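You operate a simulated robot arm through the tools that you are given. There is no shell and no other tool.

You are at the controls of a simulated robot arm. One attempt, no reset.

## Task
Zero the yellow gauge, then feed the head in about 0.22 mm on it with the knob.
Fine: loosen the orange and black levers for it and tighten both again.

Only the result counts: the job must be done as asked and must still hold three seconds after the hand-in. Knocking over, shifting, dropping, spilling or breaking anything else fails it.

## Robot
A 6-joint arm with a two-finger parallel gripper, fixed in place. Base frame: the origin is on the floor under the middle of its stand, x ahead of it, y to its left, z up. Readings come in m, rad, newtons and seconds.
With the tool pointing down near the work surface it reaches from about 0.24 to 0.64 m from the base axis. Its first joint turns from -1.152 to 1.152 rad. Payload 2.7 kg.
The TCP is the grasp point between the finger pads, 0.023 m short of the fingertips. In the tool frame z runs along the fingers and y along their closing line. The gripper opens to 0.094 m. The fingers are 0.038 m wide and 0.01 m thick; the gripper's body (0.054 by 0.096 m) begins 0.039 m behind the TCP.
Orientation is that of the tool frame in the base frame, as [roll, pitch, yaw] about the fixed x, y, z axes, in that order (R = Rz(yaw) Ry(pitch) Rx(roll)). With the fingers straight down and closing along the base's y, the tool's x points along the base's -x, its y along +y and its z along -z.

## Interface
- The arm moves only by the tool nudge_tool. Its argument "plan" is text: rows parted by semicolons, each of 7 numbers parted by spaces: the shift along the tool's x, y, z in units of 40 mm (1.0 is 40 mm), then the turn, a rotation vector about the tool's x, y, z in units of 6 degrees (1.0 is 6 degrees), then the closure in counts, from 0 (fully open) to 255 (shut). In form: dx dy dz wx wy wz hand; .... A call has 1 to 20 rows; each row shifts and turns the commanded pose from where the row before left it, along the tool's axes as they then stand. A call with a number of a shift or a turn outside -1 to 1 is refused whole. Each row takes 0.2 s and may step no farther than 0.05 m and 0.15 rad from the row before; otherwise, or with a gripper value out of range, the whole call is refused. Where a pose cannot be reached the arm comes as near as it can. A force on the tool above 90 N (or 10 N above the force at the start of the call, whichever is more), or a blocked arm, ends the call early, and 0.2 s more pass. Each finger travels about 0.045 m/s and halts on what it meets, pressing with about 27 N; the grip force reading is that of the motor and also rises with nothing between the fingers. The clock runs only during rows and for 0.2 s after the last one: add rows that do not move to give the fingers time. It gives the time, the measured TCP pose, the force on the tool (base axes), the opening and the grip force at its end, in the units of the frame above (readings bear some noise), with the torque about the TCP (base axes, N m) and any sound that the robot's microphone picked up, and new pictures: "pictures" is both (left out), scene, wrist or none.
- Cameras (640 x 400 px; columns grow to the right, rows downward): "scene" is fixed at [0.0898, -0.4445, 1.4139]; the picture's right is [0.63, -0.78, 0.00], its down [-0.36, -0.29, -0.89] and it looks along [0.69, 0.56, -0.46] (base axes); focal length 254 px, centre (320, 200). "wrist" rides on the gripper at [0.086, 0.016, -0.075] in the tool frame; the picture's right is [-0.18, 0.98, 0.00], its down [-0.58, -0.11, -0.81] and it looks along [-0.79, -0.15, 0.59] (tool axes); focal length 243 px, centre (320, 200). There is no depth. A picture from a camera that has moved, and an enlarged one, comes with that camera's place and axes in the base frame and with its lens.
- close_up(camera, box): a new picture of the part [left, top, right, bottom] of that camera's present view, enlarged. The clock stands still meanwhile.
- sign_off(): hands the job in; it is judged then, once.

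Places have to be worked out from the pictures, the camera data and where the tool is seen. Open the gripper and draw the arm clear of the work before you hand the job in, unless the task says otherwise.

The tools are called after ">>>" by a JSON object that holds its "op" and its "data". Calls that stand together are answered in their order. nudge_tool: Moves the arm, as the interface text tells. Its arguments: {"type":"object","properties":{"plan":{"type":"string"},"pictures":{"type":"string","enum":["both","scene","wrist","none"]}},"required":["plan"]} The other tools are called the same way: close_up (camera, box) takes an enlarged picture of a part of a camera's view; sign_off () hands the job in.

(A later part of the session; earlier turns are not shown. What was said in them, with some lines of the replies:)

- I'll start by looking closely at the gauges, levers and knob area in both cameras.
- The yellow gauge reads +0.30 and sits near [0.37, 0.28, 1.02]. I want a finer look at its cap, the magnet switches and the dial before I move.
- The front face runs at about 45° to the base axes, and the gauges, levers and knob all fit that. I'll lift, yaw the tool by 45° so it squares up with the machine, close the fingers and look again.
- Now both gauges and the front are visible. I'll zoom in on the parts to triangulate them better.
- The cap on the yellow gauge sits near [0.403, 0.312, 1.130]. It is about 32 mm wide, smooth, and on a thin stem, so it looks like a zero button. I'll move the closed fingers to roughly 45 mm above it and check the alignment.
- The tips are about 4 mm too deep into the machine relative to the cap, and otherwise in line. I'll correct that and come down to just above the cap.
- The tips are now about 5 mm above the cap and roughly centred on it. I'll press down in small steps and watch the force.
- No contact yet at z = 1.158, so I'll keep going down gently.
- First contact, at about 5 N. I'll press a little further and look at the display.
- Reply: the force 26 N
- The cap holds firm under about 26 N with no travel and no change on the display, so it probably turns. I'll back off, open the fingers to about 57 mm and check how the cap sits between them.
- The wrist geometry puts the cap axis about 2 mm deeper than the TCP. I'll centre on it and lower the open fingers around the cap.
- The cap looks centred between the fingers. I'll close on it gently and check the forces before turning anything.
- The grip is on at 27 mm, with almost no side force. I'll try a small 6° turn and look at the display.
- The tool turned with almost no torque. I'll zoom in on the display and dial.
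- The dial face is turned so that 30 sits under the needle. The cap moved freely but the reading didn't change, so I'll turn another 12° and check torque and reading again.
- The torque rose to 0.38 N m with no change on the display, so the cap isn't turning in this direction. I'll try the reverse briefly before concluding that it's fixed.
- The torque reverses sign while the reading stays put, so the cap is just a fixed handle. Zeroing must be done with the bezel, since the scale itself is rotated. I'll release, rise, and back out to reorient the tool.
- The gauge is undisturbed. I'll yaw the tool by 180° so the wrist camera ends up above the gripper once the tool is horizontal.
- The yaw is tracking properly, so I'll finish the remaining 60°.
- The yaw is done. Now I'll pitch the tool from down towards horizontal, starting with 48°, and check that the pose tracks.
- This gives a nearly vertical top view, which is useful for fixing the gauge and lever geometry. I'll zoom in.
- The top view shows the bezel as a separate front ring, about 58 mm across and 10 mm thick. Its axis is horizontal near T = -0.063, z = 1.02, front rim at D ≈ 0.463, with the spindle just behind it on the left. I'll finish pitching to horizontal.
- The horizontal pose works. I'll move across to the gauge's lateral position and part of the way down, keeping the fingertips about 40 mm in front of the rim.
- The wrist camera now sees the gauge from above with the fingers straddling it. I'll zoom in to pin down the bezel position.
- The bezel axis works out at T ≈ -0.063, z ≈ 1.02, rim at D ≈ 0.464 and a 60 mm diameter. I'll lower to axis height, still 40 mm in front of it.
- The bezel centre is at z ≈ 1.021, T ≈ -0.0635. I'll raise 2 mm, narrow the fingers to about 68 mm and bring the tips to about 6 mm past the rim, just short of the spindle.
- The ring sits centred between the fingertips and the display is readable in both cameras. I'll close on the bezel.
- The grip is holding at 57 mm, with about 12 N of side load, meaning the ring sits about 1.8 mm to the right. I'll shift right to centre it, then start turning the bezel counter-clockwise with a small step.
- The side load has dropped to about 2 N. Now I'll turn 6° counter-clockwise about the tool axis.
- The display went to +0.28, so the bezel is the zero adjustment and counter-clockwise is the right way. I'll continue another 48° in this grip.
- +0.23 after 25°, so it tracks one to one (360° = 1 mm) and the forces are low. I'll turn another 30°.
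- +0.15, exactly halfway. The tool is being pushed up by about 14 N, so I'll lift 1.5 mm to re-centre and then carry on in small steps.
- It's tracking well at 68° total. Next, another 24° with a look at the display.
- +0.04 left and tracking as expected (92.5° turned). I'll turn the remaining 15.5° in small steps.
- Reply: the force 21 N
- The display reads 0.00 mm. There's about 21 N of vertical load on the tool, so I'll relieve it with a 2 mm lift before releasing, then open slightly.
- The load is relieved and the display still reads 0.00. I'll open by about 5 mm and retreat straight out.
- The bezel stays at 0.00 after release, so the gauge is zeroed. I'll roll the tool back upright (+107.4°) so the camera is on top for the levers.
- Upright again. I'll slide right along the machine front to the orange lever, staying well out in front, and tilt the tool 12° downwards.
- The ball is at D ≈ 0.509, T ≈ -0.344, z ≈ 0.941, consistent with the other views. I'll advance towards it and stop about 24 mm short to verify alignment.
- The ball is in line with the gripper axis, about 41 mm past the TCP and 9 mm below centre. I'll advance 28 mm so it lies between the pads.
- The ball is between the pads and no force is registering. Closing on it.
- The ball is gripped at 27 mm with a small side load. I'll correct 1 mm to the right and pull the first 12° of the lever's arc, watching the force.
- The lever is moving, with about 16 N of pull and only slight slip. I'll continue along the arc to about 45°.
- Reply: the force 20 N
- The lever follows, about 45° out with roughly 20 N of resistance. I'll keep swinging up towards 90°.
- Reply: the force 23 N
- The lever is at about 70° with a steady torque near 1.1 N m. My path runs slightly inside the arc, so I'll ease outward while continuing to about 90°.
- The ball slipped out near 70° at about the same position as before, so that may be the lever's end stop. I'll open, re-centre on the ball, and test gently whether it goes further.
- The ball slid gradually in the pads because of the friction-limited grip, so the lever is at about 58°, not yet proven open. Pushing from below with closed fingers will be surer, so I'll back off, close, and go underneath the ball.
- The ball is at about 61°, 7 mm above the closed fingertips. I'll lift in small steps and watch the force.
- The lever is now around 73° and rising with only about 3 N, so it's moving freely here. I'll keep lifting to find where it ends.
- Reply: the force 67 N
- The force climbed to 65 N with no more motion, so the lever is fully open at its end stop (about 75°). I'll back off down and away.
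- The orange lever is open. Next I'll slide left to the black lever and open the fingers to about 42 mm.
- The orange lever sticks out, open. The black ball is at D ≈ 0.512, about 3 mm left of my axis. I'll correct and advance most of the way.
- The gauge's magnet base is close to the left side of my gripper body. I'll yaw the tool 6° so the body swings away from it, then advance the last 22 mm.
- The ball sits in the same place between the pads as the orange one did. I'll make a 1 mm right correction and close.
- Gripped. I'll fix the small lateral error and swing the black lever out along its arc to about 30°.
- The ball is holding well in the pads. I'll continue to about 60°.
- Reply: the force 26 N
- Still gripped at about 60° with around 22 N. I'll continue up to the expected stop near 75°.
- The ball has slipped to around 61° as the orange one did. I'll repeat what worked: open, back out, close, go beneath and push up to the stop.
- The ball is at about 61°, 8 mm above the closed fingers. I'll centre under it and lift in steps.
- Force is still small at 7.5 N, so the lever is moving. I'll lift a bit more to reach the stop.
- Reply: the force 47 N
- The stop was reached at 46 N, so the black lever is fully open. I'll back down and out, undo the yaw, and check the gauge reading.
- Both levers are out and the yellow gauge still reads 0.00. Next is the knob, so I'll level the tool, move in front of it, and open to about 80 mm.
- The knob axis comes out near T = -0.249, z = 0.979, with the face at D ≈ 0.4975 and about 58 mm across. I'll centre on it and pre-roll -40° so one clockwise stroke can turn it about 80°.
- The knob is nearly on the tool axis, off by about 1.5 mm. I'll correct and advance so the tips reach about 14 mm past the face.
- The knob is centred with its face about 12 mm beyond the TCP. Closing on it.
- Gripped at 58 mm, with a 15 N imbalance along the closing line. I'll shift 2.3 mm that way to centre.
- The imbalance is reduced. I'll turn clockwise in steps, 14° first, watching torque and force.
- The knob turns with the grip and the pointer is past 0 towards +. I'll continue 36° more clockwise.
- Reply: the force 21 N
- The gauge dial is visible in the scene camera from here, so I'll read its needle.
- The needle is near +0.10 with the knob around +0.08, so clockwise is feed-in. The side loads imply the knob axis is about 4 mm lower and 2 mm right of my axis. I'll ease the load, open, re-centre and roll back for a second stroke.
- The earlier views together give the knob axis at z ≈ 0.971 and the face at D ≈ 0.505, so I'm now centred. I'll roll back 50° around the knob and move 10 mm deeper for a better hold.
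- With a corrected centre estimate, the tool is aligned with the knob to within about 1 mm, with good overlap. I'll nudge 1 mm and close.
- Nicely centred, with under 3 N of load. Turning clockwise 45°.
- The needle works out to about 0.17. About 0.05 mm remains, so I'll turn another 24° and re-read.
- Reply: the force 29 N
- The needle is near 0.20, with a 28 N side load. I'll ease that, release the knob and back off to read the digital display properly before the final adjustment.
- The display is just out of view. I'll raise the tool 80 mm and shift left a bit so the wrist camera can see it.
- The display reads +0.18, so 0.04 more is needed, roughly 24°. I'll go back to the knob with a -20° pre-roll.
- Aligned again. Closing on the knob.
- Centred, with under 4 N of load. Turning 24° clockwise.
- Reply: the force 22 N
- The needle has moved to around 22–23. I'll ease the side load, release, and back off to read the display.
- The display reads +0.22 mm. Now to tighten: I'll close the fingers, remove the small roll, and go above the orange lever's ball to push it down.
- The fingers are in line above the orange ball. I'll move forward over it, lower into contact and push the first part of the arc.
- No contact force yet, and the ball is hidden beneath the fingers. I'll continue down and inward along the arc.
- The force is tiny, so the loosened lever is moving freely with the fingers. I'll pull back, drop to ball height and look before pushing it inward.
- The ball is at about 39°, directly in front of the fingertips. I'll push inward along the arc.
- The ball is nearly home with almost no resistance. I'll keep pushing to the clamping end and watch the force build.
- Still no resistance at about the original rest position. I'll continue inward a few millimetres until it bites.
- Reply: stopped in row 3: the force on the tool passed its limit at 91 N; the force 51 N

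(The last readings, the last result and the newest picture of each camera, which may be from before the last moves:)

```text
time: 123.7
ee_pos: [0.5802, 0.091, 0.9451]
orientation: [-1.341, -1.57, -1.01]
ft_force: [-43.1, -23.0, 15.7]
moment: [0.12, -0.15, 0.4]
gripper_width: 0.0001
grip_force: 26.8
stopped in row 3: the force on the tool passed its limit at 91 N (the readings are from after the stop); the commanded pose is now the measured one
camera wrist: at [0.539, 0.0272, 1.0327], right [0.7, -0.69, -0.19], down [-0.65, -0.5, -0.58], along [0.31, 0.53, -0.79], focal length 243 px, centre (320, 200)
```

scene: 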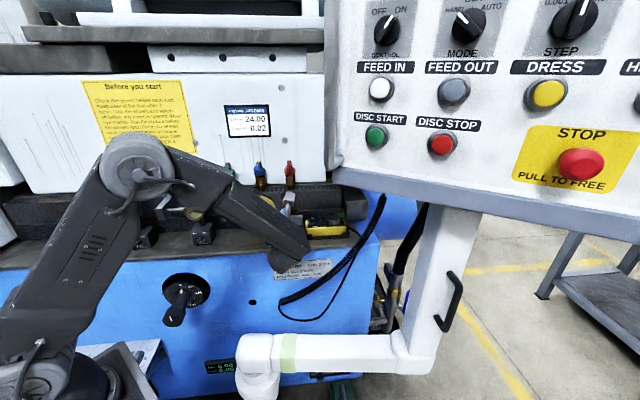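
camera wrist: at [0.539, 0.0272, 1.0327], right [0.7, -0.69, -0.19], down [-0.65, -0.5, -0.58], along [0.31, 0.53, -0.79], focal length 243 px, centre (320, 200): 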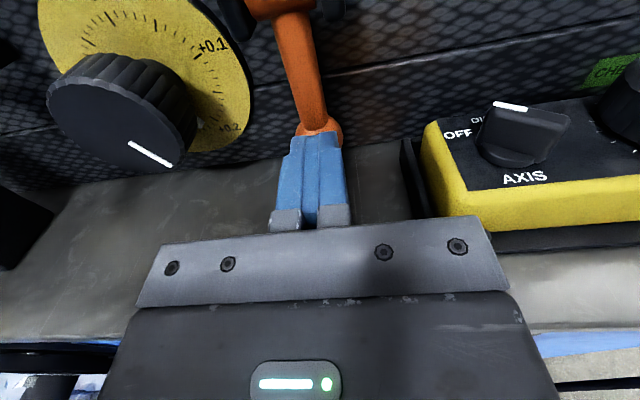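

The force shot past 90 N at the hard stop, so the orange lever is fully home. I'll back off and check the lever and the gauge display.

>>> {"op": "nudge_tool", "data": {"plan": "0 0 -0.3 0 0 0 255; 0 0 -0.7 0 0 0 255; 0 0 -0.8 0 0 0 255; 0 0 -0.8 0 0 0 255; 0.7 -0.7 0 0 0 0 255; 0.7 -0.9 0 0 0 0 255; 0.7 -0.9 0 0 0 0 255; 0.5 -0.9 0 0 0 0 255; 0 -0.5 0 0 0 0 255; 0 0 0 0 0 0 255", "pictures": "both"}}

>>> {"op": "close_up", "data": {"camera": "wrist", "box": [80, 30, 240, 150]}}

>>> {"op": "close_up", "data": {"camera": "scene", "box": [150, 160, 330, 250]}}

```text
time: 125.9
ee_pos: [0.3979, 0.1283, 1.0474]
orientation: [-2.742, -1.568, 0.388]
ft_force: [-0.8, -0.8, -0.1]
moment: [0.0, 0.03, 0.01]
gripper_width: 0.0
grip_force: 27.1
camera wrist: at [0.3576, 0.0661, 1.1359], right [0.7, -0.69, -0.19], down [-0.65, -0.5, -0.58], along [0.31, 0.52, -0.79], focal length 243 px, centre (320, 200)
```

scene: 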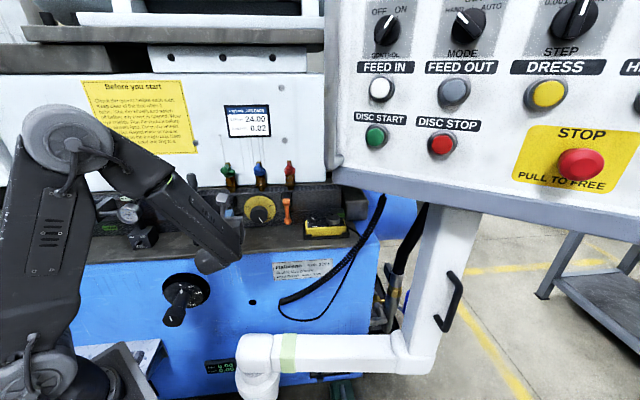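
wrist: 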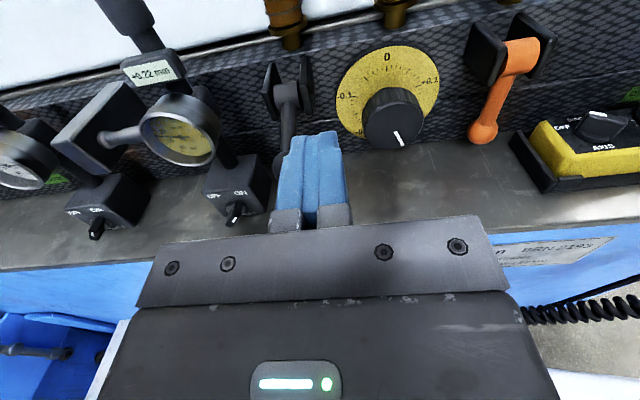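

```text
3.33 times, centred on (160, 90) of wrist
camera zoom: at [0.3576, 0.0661, 1.1359], right [0.7, -0.69, -0.19], down [-0.65, -0.5, -0.58], along [0.31, 0.52, -0.79], focal length 809 px, centre (853, 567)
```

zoom: 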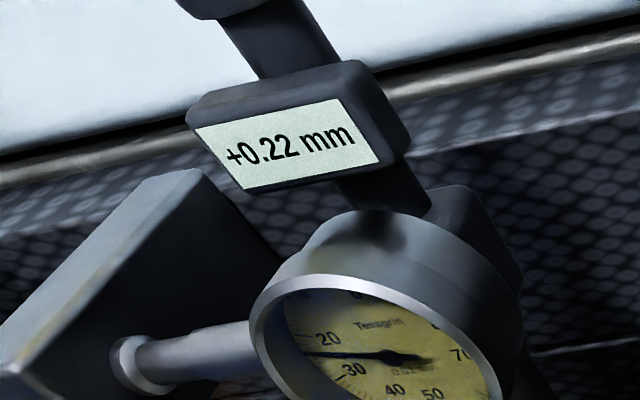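

```text
3.56 times, centred on (240, 205) of scene
camera zoom: at [0.0897, -0.4444, 1.4139], right [0.63, -0.78, 0.0], down [-0.36, -0.29, -0.89], along [0.69, 0.56, -0.46], focal length 904 px, centre (604, 182)
```

zoom: 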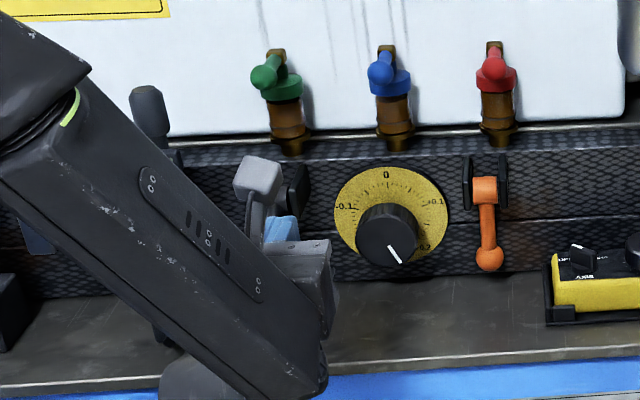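

The display holds at +0.22 with the orange lever tight. Now the same for the black lever: I'll shift left above its ball.

>>> {"op": "nudge_tool", "data": {"plan": "0 -0.5 0 0 0 0 255; 0 -0.45 -0.1 0 0 0 255; 0 0 0 0 0 0 255", "pictures": "wrist"}}

>>> {"op": "close_up", "data": {"camera": "wrist", "box": [200, 20, 440, 200]}}

```text
time: 126.7
ee_pos: [0.3694, 0.1538, 1.0495]
orientation: [-2.745, -1.567, 0.391]
ft_force: [-0.4, 0.2, 0.1]
moment: [-0.03, 0.03, 0.03]
gripper_width: 0.0
grip_force: 27.3
camera wrist: at [0.3285, 0.0904, 1.1362], right [0.7, -0.69, -0.19], down [-0.65, -0.5, -0.58], along [0.31, 0.52, -0.79], focal length 243 px, centre (320, 200)
```

wrist: 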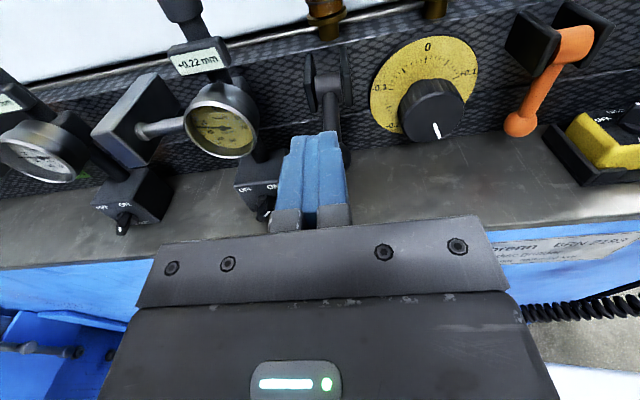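

```text
2.22 times, centred on (320, 110) of wrist
camera zoom: at [0.3285, 0.0904, 1.1362], right [0.7, -0.69, -0.19], down [-0.65, -0.5, -0.58], along [0.31, 0.52, -0.79], focal length 539 px, centre (320, 400)
```

zoom: 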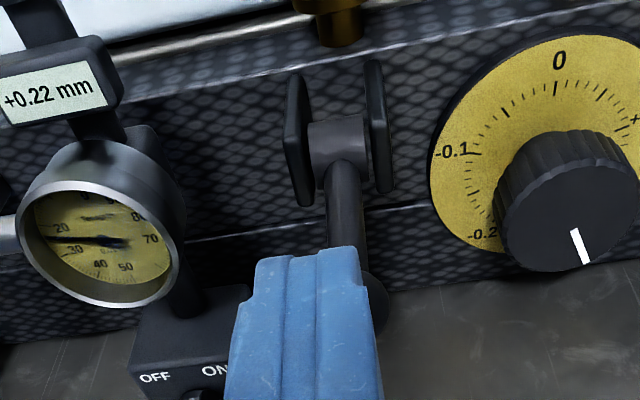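

Same relative view as with the orange lever, and the display is visible from here too. I'll push the black ball down along its arc.

>>> {"op": "nudge_tool", "data": {"plan": "0 0.03 0.55 0 0 0 255; 0 0 0.55 0 0 0 255; 0 0 0.43 0 0 0 255; -0.22 0 0 0 0 0 255; -0.24 0 0 0 0 0 255; -0.158 0 0.05 0 0 0 255; -0.153 0 0.0625 0 0 0 255; -0.147 0 0.0775 0 0 0 255; -0.14 0 0.09 0 0 0 255; -0.1325 0 0.1 0 0 0 255; -0.1225 0 0.1125 0 0 0 255; 0 0 0 0 0 0 255", "pictures": "wrist"}}

```text
time: 129.3
ee_pos: [0.4274, 0.2096, 0.9969]
orientation: [-2.803, -1.567, 0.452]
ft_force: [0.3, 0.6, 0.2]
moment: [-0.01, -0.01, -0.01]
gripper_width: 0.0002
grip_force: 27.0
camera wrist: at [0.3858, 0.1463, 1.0835], right [0.7, -0.69, -0.19], down [-0.65, -0.5, -0.58], along [0.31, 0.52, -0.79], focal length 243 px, centre (320, 200)
```

wrist: 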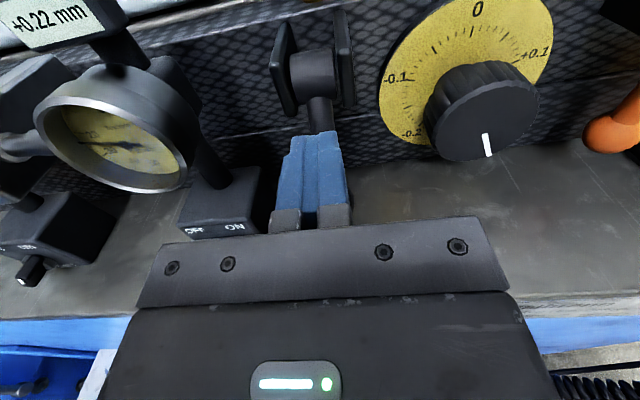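

No resistance, same as with the orange. I'll retreat, lower to ball height and check its position.

>>> {"op": "nudge_tool", "data": {"plan": "0 0 -0.6 0 0 0 255; 0 0 -0.6 0 0 0 255; -0.5 0 0 0 0 0 255; -0.5 0 0 0 0 0 255; 0 0 0 0 0 0 255", "pictures": "wrist"}}

```text
time: 130.5
ee_pos: [0.3938, 0.1749, 0.9569]
orientation: [-2.669, -1.567, 0.314]
ft_force: [0.6, 0.4, 0.2]
moment: [0.03, -0.01, -0.02]
gripper_width: 0.0
grip_force: 27.5
camera wrist: at [0.3523, 0.1119, 1.0437], right [0.7, -0.69, -0.19], down [-0.65, -0.5, -0.58], along [0.31, 0.52, -0.79], focal length 243 px, centre (320, 200)
```

wrist: 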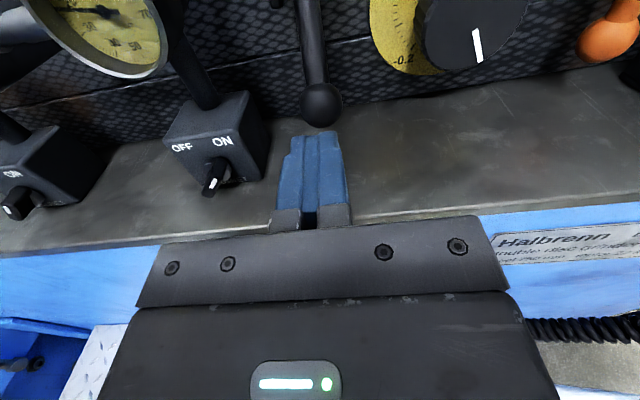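

The ball is in the same spot as the orange was. I'll push it inward along the arc.

>>> {"op": "nudge_tool", "data": {"plan": "0 0.04 0.4 0 0 0 255; -0.04 0 0.4 0 0 0 255; -0.06 0 0.2 0 0 0 255; -0.05 0 0.15 0 0 0 255; -0.05 0 0.15 0 0 0 255; -0.03 0 0.12 0 0 0 255; -0.03 0 0.12 0 0 0 255; -0.02 0 0.1 0 0 0 255; -0.01 0 0.1 0 0 0 255; 0 0 0.08 0 0 0 255; 0 0 0 0 0 0 255", "pictures": "wrist"}}

```text
time: 132.9
ee_pos: [0.4436, 0.225, 0.9455]
orientation: [-2.486, -1.568, 0.133]
ft_force: [-15.1, -19.2, 5.1]
moment: [-0.08, -0.2, -0.07]
gripper_width: 0.0001
grip_force: 26.2
camera wrist: at [0.4035, 0.1619, 1.032], right [0.7, -0.69, -0.19], down [-0.65, -0.49, -0.58], along [0.31, 0.52, -0.79], focal length 243 px, centre (320, 200)
```

wrist: 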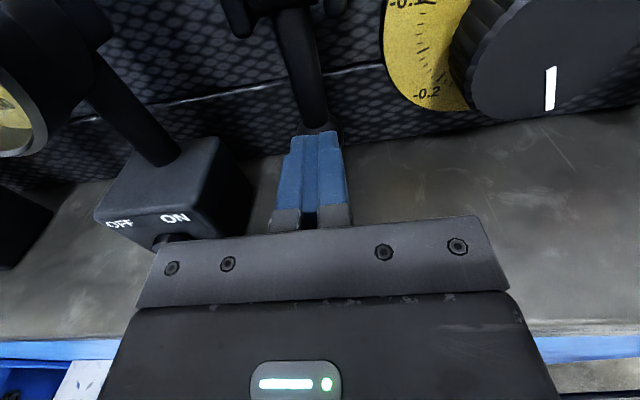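

Resistance is building (24 N). I'll press on to the hard stop in small steps.

>>> {"op": "nudge_tool", "data": {"plan": "0 0 0.05 0 0 0 255; 0 0 0.05 0 0 0 255; 0 0 0.05 0 0 0 255", "pictures": "none"}}

```text
time: 133.9
ee_pos: [0.446, 0.2256, 0.9453]
orientation: [-2.09, -1.563, -0.267]
ft_force: [-36.3, -33.9, 16.9]
moment: [0.08, -0.33, 0.04]
gripper_width: 0.0
grip_force: 27.2
stopped in row 3: the force on the tool passed its limit at 90 N (the readings are from after the stop); the commanded pose is now the measured one
```

The hard stop was reached at 90 N, so the black lever is home. I'll back off and check the display and both levers.

>>> {"op": "nudge_tool", "data": {"plan": "0 0 -0.3 0 0 0 255; 0 0 -0.7 0 0 0 255; 0 0 -0.8 0 0 0 255; 0 0 -0.7 0 0 0 255; 0.7 0.7 0 0 0 0 255; 0.7 0.7 0 0 0 0 255; 0.7 0.3 0 0 0 0 255; 0.4 0 0 0 0 0 255; 0 0 0 0 0 0 255", "pictures": "both"}}

>>> {"op": "close_up", "data": {"camera": "wrist", "box": [60, 20, 300, 200]}}

>>> {"op": "close_up", "data": {"camera": "wrist", "box": [260, 0, 580, 200]}}

```text
time: 135.9
ee_pos: [0.4248, 0.1091, 1.0446]
orientation: [-2.511, -1.561, 0.157]
ft_force: [0.0, -0.4, -0.7]
moment: [-0.02, 0.01, -0.02]
gripper_width: 0.0002
grip_force: 27.5
camera wrist: at [0.3842, 0.046, 1.1311], right [0.69, -0.69, -0.19], down [-0.65, -0.49, -0.58], along [0.31, 0.52, -0.8], focal length 243 px, centre (320, 200)
```

scene: 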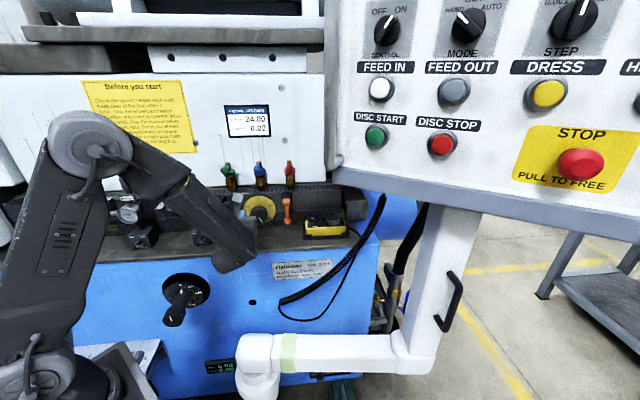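
wrist: 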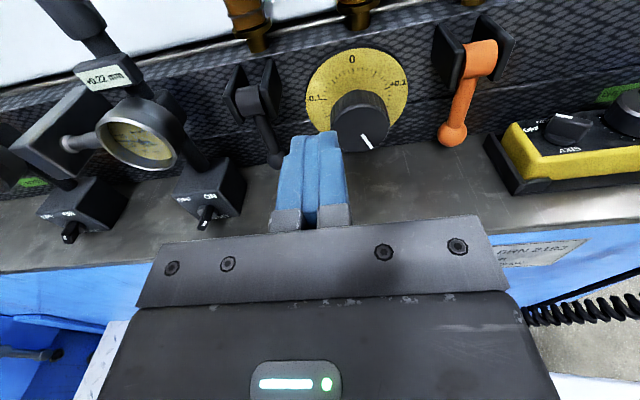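

```text
2.22 times, centred on (180, 110) of wrist
camera zoom: at [0.3842, 0.046, 1.1311], right [0.69, -0.69, -0.19], down [-0.65, -0.49, -0.58], along [0.31, 0.52, -0.8], focal length 539 px, centre (631, 400)
```

zoom: 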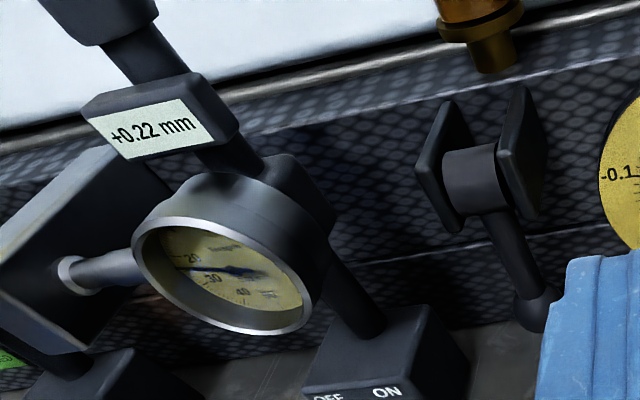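

```text
2.00 times, centred on (420, 100) of wrist
camera zoom: at [0.3842, 0.046, 1.1311], right [0.69, -0.69, -0.19], down [-0.65, -0.49, -0.58], along [0.31, 0.52, -0.8], focal length 485 px, centre (120, 400)
```

zoom: 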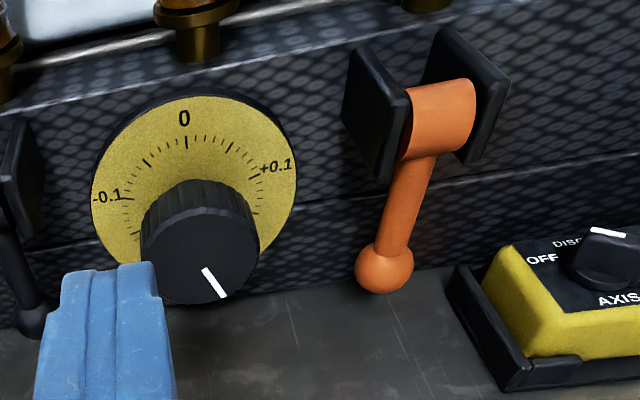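

The display reads +0.22 and both levers look closed. I'll open the gripper, draw the arm up and clear, then compare everything with the starting pictures.

>>> {"op": "nudge_tool", "data": {"plan": "0.9 0 -0.1 0 0 0 200; 0.9 0 0 0 0 0 100; 0.9 0 0 0 0 0 0; 0.9 0 0 0 0 0 0; 0.9 0 0 0 0 0 0; 0.5 0 0 0 0 0 0; 0 0 0 0 0 0 0; 0 0 0 0 0 0 0", "pictures": "both"}}

>>> {"op": "close_up", "data": {"camera": "scene", "box": [205, 180, 315, 250]}}

>>> {"op": "close_up", "data": {"camera": "scene", "box": [80, 165, 230, 250]}}

>>> {"op": "close_up", "data": {"camera": "scene", "box": [178, 185, 218, 225]}}

```text
time: 137.7
ee_pos: [0.4254, 0.1056, 1.2439]
orientation: [-2.481, -1.561, 0.124]
ft_force: [-0.7, 0.7, 0.2]
moment: [0.03, -0.04, -0.04]
gripper_width: 0.0939
grip_force: 0.0
camera wrist: at [0.3841, 0.0429, 1.3314], right [0.69, -0.69, -0.19], down [-0.65, -0.49, -0.58], along [0.31, 0.52, -0.8], focal length 243 px, centre (320, 200)
```

scene: 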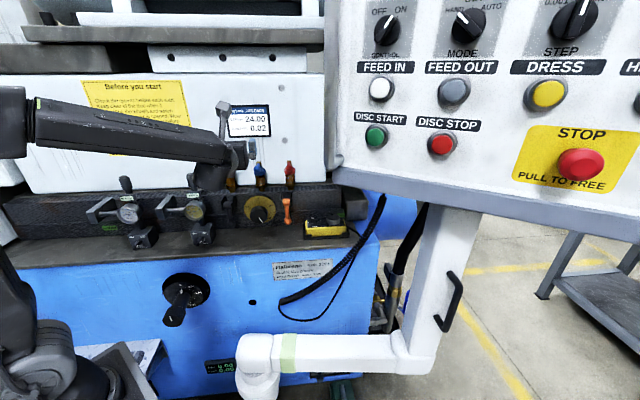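
wrist: 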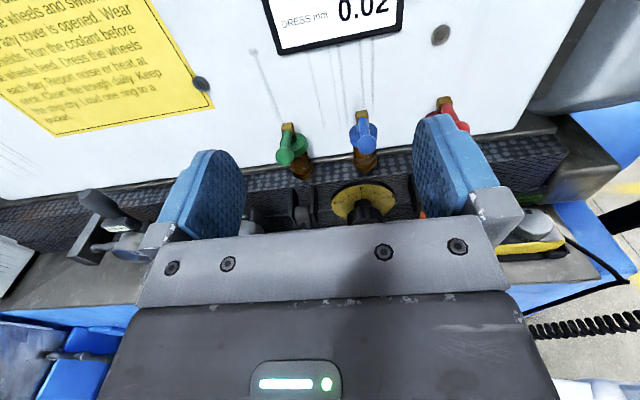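

```text
5.71 times, centred on (260, 215) of scene
camera zoom: at [0.0898, -0.4445, 1.4139], right [0.63, -0.78, 0.0], down [-0.36, -0.29, -0.89], along [0.69, 0.56, -0.46], focal length 1454 px, centre (663, 114)
```

zoom: 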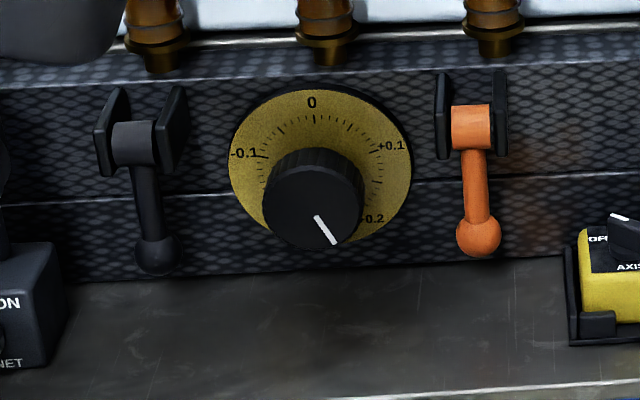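

```text
4.27 times, centred on (155, 208) of scene
camera zoom: at [0.0898, -0.4445, 1.4139], right [0.63, -0.78, 0.0], down [-0.36, -0.29, -0.89], along [0.69, 0.56, -0.46], focal length 1085 px, centre (1024, 168)
```

zoom: 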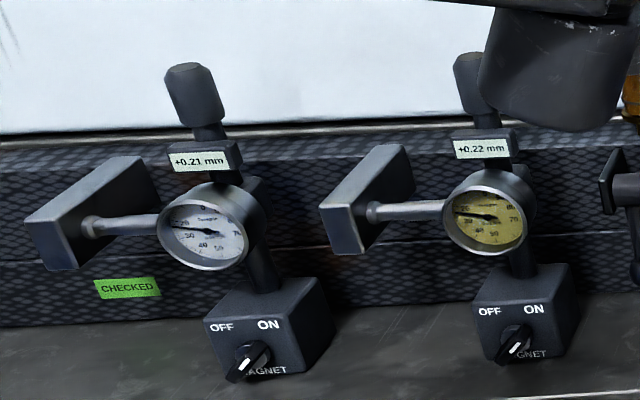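

```text
10.00 times, centred on (198, 205) of scene
camera zoom: at [0.0898, -0.4445, 1.4139], right [0.63, -0.78, 0.0], down [-0.36, -0.29, -0.89], along [0.69, 0.56, -0.46], focal length 2544 px, centre (1540, 150)
```

zoom: 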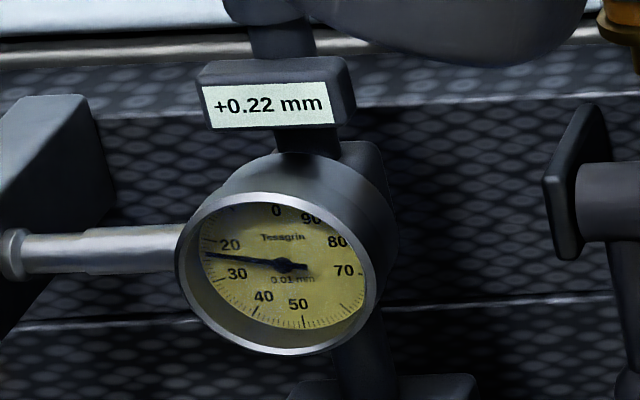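

Both levers are back at their starting positions, the yellow gauge shows +0.22 and the white gauge tracks at +0.21. I'll draw back a little further and let time pass to confirm it holds.

>>> {"op": "nudge_tool", "data": {"plan": "0 0 -0.7 0 0 0 0; 0.5 0 -0.5 0 0 0 0; 0 0 0 0 0 0 0; 0 0 0 0 0 0 0; 0 0 0 0 0 0 0; 0 0 0 0 0 0 0; 0 0 0 0 0 0 0; 0 0 0 0 0 0 0; 0 0 0 0 0 0 0; 0 0 0 0 0 0 0; 0 0 0 0 0 0 0; 0 0 0 0 0 0 0; 0 0 0 0 0 0 0; 0 0 0 0 0 0 0; 0 0 0 0 0 0 0; 0 0 0 0 0 0 0", "pictures": "scene"}}

>>> {"op": "close_up", "data": {"camera": "scene", "box": [80, 165, 320, 255]}}

>>> {"op": "close_up", "data": {"camera": "scene", "box": [178, 185, 218, 225]}}

```text
time: 141.1
ee_pos: [0.392, 0.0712, 1.2636]
orientation: [-2.503, -1.562, 0.146]
ft_force: [0.1, -1.0, 0.0]
moment: [0.0, 0.01, 0.01]
gripper_width: 0.094
grip_force: 0.1
```

scene: 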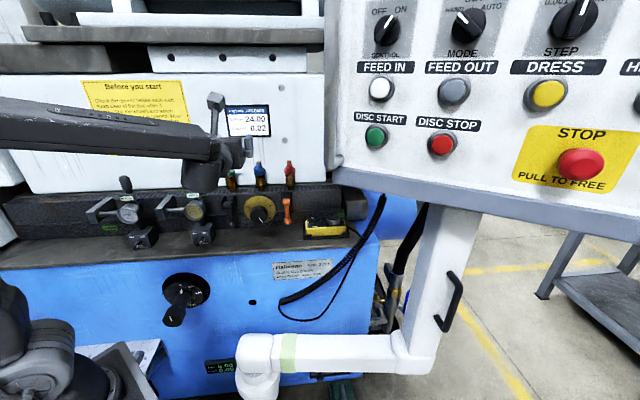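

```text
2.67 times, centred on (200, 210) of scene
camera zoom: at [0.0898, -0.4445, 1.4139], right [0.63, -0.78, 0.0], down [-0.36, -0.29, -0.89], along [0.69, 0.56, -0.46], focal length 678 px, centre (640, 173)
```

zoom: 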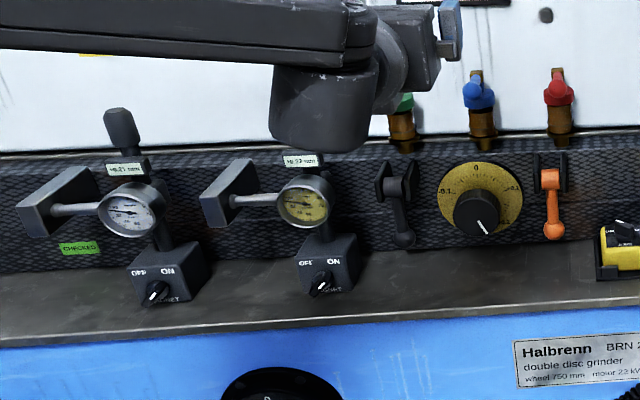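

```text
10.00 times, centred on (198, 205) of scene
camera zoom: at [0.0898, -0.4445, 1.4139], right [0.63, -0.78, 0.0], down [-0.36, -0.29, -0.89], along [0.69, 0.56, -0.46], focal length 2544 px, centre (1540, 150)
```

zoom: 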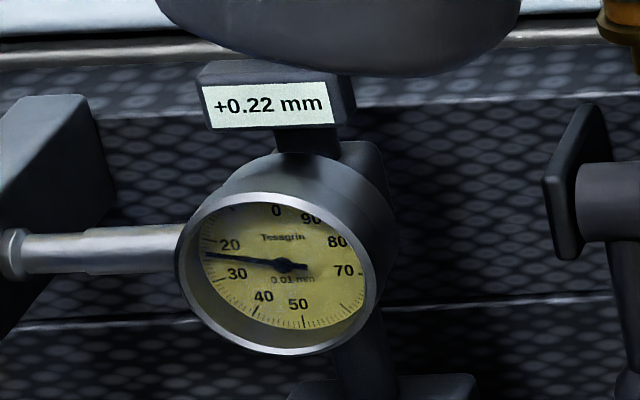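

The reading has held at +0.22 mm for over three seconds. Both levers are tight at their original positions, the magnets are still on, the gripper is open and the arm is clear, so I'm handing the job in.

>>> {"op": "sign_off", "data": {}}

```text
The job is handed in.
```

The yellow gauge is zeroed and the head is fed in. The gauge reads **+0.22 mm**, and it held there for more than three seconds before I handed the job in.

- **Zeroing:** I turned the gauge's bezel until the display read 0.00. I first tried the cap on top, pressing it with about 26 N and then twisting it. It turned out to be fixed, and the gauge did not shift.
- **Feeding in:** I opened the orange and black levers fully, then turned the knob clockwise (its + direction) and checked the display as I went. The final reading is from the gauge, not the knob scale.
- **Tightening:** I pushed both levers back to their hard stops at about 90 N each. They sit in their original positions, and the reading stayed at +0.22 after each one.

The white gauge follows the same head and now reads +0.21. I did not touch it. Both magnet switches are still on, the gripper is open, and the arm is clear of the work.
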